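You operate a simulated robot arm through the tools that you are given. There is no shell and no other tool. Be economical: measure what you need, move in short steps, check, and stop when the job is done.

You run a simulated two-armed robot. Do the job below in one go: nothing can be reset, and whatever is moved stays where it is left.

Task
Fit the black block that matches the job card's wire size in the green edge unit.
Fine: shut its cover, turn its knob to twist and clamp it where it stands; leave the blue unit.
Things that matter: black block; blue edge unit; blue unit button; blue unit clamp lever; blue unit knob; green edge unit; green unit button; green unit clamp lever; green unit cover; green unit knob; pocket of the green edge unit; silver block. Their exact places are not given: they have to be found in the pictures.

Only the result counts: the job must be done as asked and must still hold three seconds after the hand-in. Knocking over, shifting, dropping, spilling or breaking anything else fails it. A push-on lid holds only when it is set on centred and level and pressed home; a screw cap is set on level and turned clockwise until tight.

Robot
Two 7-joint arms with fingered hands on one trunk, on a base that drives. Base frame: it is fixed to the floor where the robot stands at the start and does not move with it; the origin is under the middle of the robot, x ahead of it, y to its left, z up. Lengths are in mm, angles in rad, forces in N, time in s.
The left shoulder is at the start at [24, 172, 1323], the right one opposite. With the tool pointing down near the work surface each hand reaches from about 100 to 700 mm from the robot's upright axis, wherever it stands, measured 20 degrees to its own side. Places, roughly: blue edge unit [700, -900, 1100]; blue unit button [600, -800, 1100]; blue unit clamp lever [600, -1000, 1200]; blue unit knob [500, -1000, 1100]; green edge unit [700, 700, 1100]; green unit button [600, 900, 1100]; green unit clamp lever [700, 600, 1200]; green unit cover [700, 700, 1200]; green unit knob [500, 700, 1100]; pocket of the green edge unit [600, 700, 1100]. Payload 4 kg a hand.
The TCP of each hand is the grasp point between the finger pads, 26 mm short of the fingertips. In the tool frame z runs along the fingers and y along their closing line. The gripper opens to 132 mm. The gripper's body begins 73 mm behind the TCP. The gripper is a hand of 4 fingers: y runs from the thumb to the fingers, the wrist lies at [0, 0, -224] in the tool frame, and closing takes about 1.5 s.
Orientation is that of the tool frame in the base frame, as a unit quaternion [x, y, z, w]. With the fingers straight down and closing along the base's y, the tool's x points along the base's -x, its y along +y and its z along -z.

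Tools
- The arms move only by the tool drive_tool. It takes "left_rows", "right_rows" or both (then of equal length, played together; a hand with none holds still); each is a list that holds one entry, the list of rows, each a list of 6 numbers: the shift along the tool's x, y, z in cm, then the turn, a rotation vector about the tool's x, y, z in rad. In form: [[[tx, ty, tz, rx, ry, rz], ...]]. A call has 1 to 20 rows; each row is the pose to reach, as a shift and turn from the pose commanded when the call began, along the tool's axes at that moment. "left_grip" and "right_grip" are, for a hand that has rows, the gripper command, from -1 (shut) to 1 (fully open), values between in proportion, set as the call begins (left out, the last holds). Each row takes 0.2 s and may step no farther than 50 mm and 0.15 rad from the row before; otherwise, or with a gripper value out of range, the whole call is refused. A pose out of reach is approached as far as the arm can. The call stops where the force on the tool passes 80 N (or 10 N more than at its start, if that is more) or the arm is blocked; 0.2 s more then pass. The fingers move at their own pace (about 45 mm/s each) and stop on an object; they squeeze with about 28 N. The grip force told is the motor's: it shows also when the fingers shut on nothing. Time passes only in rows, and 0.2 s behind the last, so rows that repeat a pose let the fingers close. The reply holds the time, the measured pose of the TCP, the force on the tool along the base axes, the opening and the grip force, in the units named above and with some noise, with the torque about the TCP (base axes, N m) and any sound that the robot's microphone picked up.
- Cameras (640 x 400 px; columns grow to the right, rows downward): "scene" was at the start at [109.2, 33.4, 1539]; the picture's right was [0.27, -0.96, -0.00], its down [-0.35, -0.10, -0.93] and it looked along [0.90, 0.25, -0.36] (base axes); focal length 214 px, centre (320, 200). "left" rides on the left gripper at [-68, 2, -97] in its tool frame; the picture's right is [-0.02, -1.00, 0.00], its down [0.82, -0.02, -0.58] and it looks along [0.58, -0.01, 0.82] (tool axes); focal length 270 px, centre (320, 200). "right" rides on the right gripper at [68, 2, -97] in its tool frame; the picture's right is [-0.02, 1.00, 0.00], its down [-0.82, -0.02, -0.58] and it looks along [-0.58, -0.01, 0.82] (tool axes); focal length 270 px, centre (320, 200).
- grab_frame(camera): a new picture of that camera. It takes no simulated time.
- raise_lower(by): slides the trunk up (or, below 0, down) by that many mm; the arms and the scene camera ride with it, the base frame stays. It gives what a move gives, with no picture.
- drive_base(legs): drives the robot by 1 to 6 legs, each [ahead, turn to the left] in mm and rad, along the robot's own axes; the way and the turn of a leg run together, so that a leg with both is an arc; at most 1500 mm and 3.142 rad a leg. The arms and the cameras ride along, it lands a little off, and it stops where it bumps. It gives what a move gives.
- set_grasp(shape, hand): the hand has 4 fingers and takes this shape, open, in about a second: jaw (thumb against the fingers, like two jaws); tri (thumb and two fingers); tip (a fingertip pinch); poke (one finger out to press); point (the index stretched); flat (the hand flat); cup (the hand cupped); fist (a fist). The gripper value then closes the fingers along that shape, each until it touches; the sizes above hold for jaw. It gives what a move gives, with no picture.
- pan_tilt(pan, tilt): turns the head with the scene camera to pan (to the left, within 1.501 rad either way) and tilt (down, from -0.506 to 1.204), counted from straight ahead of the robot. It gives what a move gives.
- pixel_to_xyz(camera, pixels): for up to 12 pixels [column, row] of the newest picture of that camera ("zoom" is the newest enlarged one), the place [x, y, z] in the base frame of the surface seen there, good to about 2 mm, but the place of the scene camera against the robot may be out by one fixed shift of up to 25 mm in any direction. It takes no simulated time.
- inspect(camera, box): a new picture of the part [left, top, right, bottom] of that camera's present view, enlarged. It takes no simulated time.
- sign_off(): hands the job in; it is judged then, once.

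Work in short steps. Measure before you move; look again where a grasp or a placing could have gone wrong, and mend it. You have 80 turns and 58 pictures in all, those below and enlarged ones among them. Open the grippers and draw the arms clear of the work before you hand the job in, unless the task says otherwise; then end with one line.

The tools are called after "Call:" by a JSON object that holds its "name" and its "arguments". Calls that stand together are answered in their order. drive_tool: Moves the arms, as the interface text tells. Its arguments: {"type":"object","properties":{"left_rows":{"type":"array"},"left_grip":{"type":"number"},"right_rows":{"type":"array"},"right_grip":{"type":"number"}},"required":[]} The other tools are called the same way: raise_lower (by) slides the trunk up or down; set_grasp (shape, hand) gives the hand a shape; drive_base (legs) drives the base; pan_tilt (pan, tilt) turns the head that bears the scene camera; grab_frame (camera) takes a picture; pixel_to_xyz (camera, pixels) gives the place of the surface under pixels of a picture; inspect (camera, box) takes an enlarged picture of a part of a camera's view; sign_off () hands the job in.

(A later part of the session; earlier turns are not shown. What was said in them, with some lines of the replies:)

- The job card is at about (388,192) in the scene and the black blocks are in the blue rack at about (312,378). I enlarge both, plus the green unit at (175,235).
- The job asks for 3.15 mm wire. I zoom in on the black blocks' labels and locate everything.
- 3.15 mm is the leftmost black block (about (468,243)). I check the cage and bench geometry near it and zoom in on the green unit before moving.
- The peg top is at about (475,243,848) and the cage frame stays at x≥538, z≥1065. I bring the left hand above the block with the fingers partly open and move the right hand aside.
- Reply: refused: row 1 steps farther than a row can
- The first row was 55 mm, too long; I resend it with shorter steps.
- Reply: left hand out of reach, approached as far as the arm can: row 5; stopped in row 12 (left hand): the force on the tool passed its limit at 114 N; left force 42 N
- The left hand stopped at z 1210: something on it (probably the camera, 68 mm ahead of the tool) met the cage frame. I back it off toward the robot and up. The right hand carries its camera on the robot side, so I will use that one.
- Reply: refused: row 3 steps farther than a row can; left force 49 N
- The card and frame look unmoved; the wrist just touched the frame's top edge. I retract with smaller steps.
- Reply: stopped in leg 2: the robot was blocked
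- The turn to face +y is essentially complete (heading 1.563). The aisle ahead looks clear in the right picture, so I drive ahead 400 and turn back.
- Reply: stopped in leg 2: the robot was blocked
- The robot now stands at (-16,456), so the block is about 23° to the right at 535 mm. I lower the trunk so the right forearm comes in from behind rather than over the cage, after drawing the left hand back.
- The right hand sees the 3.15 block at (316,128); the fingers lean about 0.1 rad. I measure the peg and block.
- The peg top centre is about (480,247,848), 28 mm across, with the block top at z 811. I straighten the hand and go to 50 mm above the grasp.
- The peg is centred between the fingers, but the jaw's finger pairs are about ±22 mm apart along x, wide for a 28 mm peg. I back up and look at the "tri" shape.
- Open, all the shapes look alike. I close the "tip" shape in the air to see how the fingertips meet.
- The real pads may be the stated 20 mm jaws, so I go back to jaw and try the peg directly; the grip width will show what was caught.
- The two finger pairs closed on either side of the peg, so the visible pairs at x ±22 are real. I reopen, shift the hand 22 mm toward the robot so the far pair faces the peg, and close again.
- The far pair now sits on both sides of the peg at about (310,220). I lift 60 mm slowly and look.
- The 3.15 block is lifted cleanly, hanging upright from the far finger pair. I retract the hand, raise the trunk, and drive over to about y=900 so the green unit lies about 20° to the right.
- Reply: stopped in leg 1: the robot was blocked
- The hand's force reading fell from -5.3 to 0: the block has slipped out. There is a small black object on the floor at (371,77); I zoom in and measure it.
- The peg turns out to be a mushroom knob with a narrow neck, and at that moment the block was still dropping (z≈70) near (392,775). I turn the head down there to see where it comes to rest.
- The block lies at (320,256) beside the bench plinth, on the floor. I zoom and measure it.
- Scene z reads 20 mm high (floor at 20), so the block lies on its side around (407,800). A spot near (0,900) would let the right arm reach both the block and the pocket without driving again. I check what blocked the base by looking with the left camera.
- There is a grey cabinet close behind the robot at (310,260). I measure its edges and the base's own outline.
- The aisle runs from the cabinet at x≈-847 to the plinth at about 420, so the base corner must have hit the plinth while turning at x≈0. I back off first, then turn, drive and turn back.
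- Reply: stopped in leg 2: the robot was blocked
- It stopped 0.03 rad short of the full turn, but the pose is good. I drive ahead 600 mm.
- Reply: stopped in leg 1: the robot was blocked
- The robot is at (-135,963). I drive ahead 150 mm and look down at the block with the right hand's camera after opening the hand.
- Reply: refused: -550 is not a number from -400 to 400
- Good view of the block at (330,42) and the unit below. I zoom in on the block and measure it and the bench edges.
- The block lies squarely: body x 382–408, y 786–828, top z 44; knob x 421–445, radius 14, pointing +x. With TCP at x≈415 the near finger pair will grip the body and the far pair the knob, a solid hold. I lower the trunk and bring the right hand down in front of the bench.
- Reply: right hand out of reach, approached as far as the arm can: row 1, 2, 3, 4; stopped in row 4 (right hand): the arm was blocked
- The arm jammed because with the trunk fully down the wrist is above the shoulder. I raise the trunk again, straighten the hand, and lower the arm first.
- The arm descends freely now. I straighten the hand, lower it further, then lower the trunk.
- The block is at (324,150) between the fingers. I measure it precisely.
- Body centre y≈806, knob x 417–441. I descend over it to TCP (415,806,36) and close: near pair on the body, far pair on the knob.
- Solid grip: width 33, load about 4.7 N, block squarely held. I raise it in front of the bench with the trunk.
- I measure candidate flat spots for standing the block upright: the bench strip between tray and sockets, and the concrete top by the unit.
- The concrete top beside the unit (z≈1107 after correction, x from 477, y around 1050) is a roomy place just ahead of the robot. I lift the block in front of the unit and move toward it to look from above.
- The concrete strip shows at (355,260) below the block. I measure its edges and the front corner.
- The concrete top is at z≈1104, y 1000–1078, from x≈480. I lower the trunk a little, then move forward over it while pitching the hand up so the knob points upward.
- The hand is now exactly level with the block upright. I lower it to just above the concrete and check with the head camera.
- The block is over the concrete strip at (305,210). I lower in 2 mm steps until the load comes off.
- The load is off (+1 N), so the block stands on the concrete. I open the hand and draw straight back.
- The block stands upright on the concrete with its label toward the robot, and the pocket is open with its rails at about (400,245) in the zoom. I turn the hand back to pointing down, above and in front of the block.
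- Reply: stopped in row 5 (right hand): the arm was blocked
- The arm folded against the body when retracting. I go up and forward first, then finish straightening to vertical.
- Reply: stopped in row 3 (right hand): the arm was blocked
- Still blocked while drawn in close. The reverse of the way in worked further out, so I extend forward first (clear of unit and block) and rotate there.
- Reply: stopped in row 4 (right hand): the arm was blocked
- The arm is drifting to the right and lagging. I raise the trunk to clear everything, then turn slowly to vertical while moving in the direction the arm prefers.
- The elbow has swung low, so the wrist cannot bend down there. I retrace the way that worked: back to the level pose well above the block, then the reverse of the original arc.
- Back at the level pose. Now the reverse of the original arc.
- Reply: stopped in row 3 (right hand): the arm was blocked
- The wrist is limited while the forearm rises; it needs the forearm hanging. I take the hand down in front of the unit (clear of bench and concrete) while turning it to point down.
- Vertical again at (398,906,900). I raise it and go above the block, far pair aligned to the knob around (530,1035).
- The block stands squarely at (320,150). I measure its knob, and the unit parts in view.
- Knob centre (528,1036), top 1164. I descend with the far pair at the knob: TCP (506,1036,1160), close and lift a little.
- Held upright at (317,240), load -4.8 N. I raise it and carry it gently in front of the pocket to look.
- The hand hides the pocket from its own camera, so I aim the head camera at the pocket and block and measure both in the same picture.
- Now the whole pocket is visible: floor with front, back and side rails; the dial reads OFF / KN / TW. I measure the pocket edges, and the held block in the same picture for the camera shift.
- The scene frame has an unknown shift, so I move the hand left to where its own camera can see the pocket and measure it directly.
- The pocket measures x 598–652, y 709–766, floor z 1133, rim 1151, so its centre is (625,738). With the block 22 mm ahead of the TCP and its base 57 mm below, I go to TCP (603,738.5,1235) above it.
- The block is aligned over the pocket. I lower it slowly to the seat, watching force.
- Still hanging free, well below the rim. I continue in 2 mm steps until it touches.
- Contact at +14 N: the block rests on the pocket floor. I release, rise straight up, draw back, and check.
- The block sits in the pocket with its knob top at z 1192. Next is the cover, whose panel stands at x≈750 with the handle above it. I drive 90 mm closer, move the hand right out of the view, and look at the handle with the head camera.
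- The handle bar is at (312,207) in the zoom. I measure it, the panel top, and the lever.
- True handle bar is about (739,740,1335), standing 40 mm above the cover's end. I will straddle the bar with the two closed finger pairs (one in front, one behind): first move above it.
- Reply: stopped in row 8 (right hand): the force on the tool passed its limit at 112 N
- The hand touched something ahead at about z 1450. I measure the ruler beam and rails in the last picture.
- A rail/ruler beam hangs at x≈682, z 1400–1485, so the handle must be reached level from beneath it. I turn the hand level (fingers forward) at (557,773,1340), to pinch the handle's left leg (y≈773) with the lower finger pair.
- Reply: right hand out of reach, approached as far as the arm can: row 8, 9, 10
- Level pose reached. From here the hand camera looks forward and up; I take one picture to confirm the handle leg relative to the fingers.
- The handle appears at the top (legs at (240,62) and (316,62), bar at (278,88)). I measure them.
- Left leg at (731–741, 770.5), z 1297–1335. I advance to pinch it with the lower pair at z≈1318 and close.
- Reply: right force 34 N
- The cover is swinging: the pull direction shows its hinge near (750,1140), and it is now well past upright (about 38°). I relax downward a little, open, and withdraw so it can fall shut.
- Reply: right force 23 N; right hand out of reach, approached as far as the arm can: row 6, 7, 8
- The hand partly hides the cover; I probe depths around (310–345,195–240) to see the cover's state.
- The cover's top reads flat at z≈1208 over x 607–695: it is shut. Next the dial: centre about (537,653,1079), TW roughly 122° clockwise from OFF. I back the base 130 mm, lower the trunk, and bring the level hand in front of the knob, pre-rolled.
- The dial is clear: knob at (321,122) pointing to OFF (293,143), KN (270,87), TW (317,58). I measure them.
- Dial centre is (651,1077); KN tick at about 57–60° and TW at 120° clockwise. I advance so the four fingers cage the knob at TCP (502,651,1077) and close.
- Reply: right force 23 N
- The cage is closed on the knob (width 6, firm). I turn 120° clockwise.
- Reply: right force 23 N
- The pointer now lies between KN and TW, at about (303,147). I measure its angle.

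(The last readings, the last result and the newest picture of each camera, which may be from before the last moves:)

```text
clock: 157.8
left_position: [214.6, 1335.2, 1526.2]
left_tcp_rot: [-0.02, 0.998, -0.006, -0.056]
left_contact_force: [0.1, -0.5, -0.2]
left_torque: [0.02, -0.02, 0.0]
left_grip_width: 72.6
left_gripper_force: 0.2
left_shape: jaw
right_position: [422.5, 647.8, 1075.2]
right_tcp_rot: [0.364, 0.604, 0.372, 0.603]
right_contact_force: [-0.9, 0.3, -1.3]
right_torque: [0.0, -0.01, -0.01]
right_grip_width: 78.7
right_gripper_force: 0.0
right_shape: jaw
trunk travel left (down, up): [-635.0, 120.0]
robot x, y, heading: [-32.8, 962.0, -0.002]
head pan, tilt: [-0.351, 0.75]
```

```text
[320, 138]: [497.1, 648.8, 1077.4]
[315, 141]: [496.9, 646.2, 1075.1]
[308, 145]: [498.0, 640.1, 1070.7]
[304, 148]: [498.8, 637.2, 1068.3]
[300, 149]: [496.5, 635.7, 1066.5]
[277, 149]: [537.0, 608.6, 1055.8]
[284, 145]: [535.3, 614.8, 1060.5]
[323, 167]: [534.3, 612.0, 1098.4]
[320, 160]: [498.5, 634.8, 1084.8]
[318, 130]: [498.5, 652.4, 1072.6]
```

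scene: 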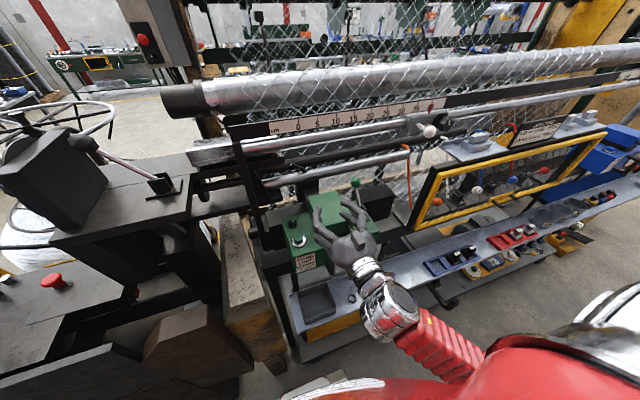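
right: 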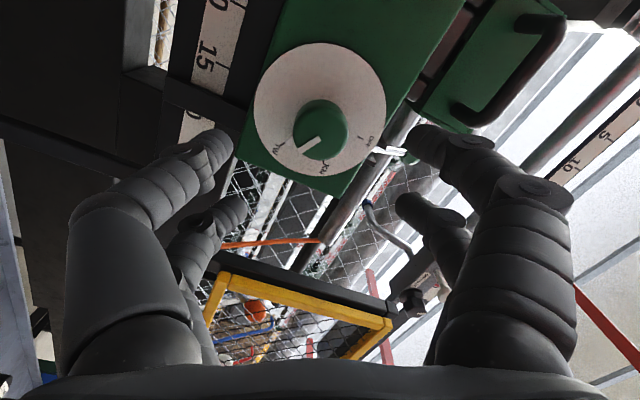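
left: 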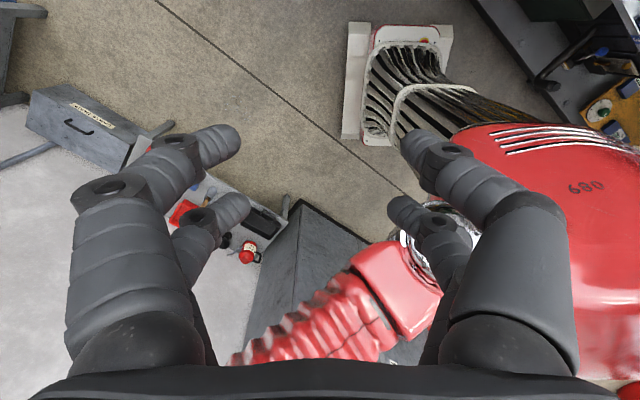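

By coordinates the pointer runs from (651,1077) toward (637,1068), i.e. about 122° clockwise: on TW. Now the clamp lever, whose ball is near (680,628,1243), leaning back. I unroll the hand and raise it level in front of the lever to look.

Call:
{"name": "drive_tool", "arguments": {"right_rows": [[[-1.3, 2, 0, 0, 0, -0.137], [-2.6, 4, 0, 0, 0, -0.274], [-4, 6, 0, 0, 0, -0.411], [-5.3, 8, 0, 0, 0, -0.548], [-6.6, 10, 1, 0, 0, -0.685], [-8, 12, 2, 0, 0, -0.822], [-9.2, 14, 3.5, 0, 0, -0.959], [-10.5, 16, 4.8, 0, 0, -1.095], [-10.5, 16, 4.8, 0, 0, -1.095], [-10.5, 16, 4.8, 0, 0, -1.095]]], "right_grip": -0.1}}

Call:
{"name": "grab_frame", "arguments": {"camera": "right"}}

```text
clock: 160.0
left_position: [214.3, 1334.5, 1527.9]
left_tcp_rot: [-0.02, 0.998, -0.006, -0.057]
left_contact_force: [-0.3, 0.9, -0.7]
left_torque: [-0.02, 0.06, 0.02]
left_grip_width: 72.6
left_gripper_force: 0.1
left_shape: jaw
right_position: [470.0, 630.0, 1266.1]
right_tcp_rot: [-0.004, 0.706, 0.003, 0.708]
right_contact_force: [-0.3, -0.8, 1.0]
right_torque: [-0.05, -0.02, 0.02]
right_grip_width: 59.8
right_gripper_force: 0.0
right_shape: jaw
trunk travel left (down, up): [-635.0, 120.0]
robot x, y, heading: [-34.4, 964.1, 0.002]
head pan, tilt: [-0.351, 0.75]
```

```text
2 pictures are left
5 turns are left
```

right: 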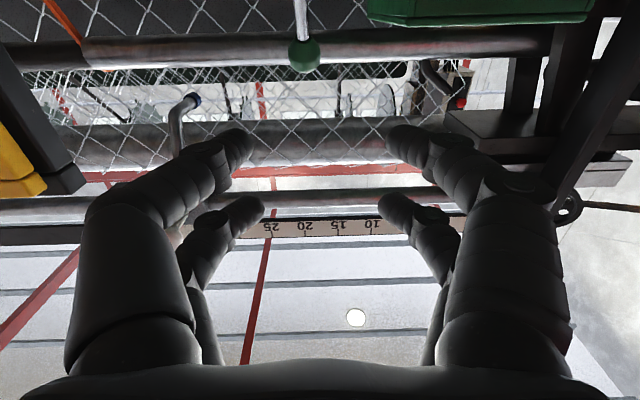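

The lever ball is at (303,55). With few turns left I measure it now.

Call:
{"name": "pixel_to_xyz", "arguments": {"camera": "right", "pixels": [[303, 55], [290, 55], [316, 55], [303, 68], [303, 42], [301, 25], [299, 5]]}}

```text
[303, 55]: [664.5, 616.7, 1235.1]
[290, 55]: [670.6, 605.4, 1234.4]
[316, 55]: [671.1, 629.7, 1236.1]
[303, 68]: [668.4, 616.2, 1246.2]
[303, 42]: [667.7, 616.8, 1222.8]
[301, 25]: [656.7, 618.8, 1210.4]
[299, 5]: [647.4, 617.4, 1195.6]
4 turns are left
```

The ball centre is about (678,617,1235), radius 13, with the rod leaning back about 33° from a pivot near (619,1145). I pinch the ball with the lower pair, pull it over along its arc toward the front, and look.

Call:
{"name": "drive_tool", "arguments": {"right_rows": [[[0.9, -1.3, 4.5, 0, 0, 0], [0.9, -1.3, 9.3, 0, 0, 0], [0.9, -1.3, 14, 0, 0, 0], [0.9, -1.3, 18, 0, 0, 0], [0.9, -1.3, 20, 0, 0, 0], [0.9, -1.3, 20, 0, 0, 0]]]}}

Call:
{"name": "drive_tool", "arguments": {"right_rows": [[[0, 0, 0, 0, 0, 0], [0, 0, 0, 0, 0, 0], [0, 0, 0, 0, 0, 0], [0, 0, 0, 0, 0, 0], [0, 0, 0, 0, 0, 0], [-0.75, 0, -1.35, 0, 0, 0], [-1.29, 0, -2.75, 0, 0, 0], [-1.63, 0, -4.22, 0, 0, 0], [-1.76, 0, -5.9, 0, 0, 0], [-1.63, 0, -7.58, 0, 0, 0], [-1.29, 0, -9.05, 0, 0, 0], [-0.75, 0, -10.45, 0, 0, 0], [0, 0, -11.76, 0, 0, 0], [0.76, 0, -12.8, 0, 0, 0], [0.76, 0, -12.8, 0, 0, 0]]], "right_grip": -1}}

Call:
{"name": "inspect", "arguments": {"camera": "scene", "box": [240, 120, 440, 245]}}

```text
clock: 161.4
left_position: [215.1, 1334.3, 1527.9]
left_tcp_rot: [-0.019, 0.998, -0.005, -0.056]
left_contact_force: [-0.4, -0.6, 0.2]
left_torque: [0.0, -0.02, 0.0]
left_grip_width: 72.6
left_gripper_force: 0.1
left_shape: jaw
right_position: [668.7, 620.4, 1257.9]
right_tcp_rot: [-0.005, 0.705, 0.004, 0.709]
right_contact_force: [0.1, -0.1, 0.0]
right_torque: [-0.01, 0.01, 0.0]
right_grip_width: 60.1
right_gripper_force: 0.0
right_shape: jaw
trunk travel left (down, up): [-635.0, 120.0]
robot x, y, heading: [-33.8, 959.9, -0.001]
head pan, tilt: [-0.351, 0.75]
```

```text
clock: 164.3
left_position: [222.2, 1333.9, 1525.4]
left_tcp_rot: [-0.021, 0.998, -0.005, -0.06]
left_contact_force: [0.4, -0.5, 0.8]
left_torque: [0.03, 0.02, -0.02]
left_grip_width: 72.3
left_gripper_force: 0.0
left_shape: jaw
right_position: [560.5, 613.8, 1270.8]
right_tcp_rot: [-0.004, 0.695, 0.001, 0.719]
right_contact_force: [48.8, 9.2, 8.9]
right_torque: [0.22, -1.09, -0.16]
right_grip_width: 3.3
right_gripper_force: 28.4
right_shape: jaw
trunk travel left (down, up): [-635.0, 120.0]
robot x, y, heading: [-32.1, 966.3, 0.001]
head pan, tilt: [-0.351, 0.75]
stopped in row 14 (right hand): the force on the tool passed its limit at 88 N (the readings are from after the stop); the commanded pose is now the measured one
```

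```text
3.20 times, centred on (340, 182) of scene
3 turns are left
```

zoom: 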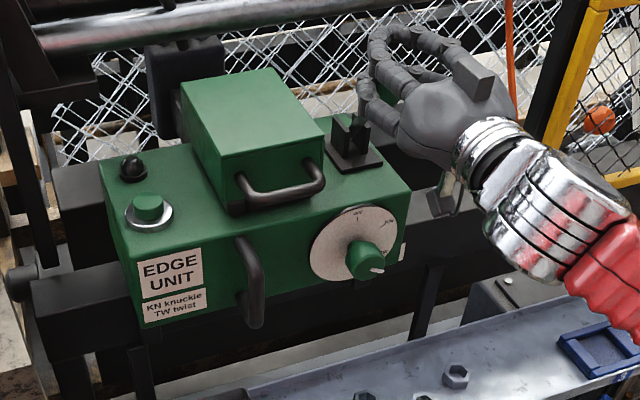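

The cover is shut flat, the knob's mark points to TW, and the lever came over to its stop (88 N). I open, withdraw the arm clear, and take a last look.

Call:
{"name": "drive_tool", "arguments": {"right_rows": [[[0, 0, 0, 0, 0, 0], [0, 0, 0, 0, 0, 0], [0, 0, 0, 0, 0, 0], [0, 0, 0, 0, 0, 0], [0, 0, -2, 0, 0, 0], [-0.5, 0, -6, 0, 0, 0], [-1, -1, -10, 0, 0, 0], [-1, -4, -13, 0, 0, 0], [-1, -8, -15, 0, 0, 0]]], "right_grip": 0.1}}

Call:
{"name": "inspect", "arguments": {"camera": "scene", "box": [240, 120, 440, 245]}}

```text
clock: 166.3
left_position: [212.9, 1335.3, 1527.6]
left_tcp_rot: [-0.021, 0.998, -0.005, -0.056]
left_contact_force: [0.4, -0.5, 0.0]
left_torque: [0.01, -0.03, -0.01]
left_grip_width: 72.5
left_gripper_force: 0.0
left_shape: jaw
right_position: [401.0, 533.6, 1276.0]
right_tcp_rot: [-0.004, 0.695, 0.0, 0.719]
right_contact_force: [0.8, 0.1, 0.3]
right_torque: [-0.02, 0.02, 0.03]
right_grip_width: 72.2
right_gripper_force: 0.1
right_shape: jaw
trunk travel left (down, up): [-635.0, 120.0]
robot x, y, heading: [-34.2, 960.2, -0.004]
head pan, tilt: [-0.351, 0.75]
```

```text
3.20 times, centred on (340, 182) of scene
2 turns are left
```

zoom: 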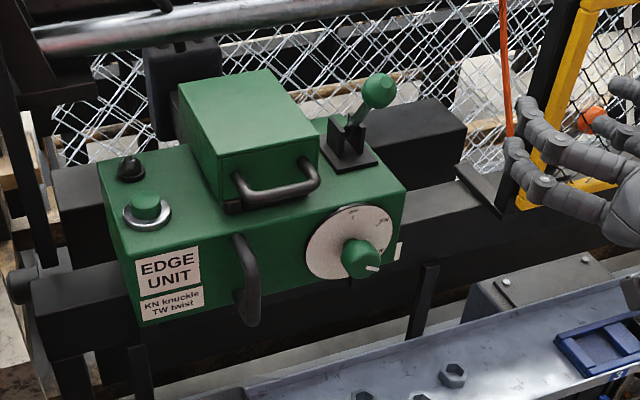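

The cover is shut, the knob's mark is at TW, the lever has come forward to its stop, and both hands are clear. I hand the job in.

Call:
{"name": "sign_off", "arguments": {}}

```text
The job is handed in.
```

The job is handed in: the 3.15 mm black block is in the green unit's pocket, the cover is shut, the knob is turned to TW (twist), and the clamp lever is pulled forward to its stop. I dropped the block on the floor once on the way and picked it up again. I took forward to be the clamping side of the lever, which nothing confirmed. I did not touch the blue unit.
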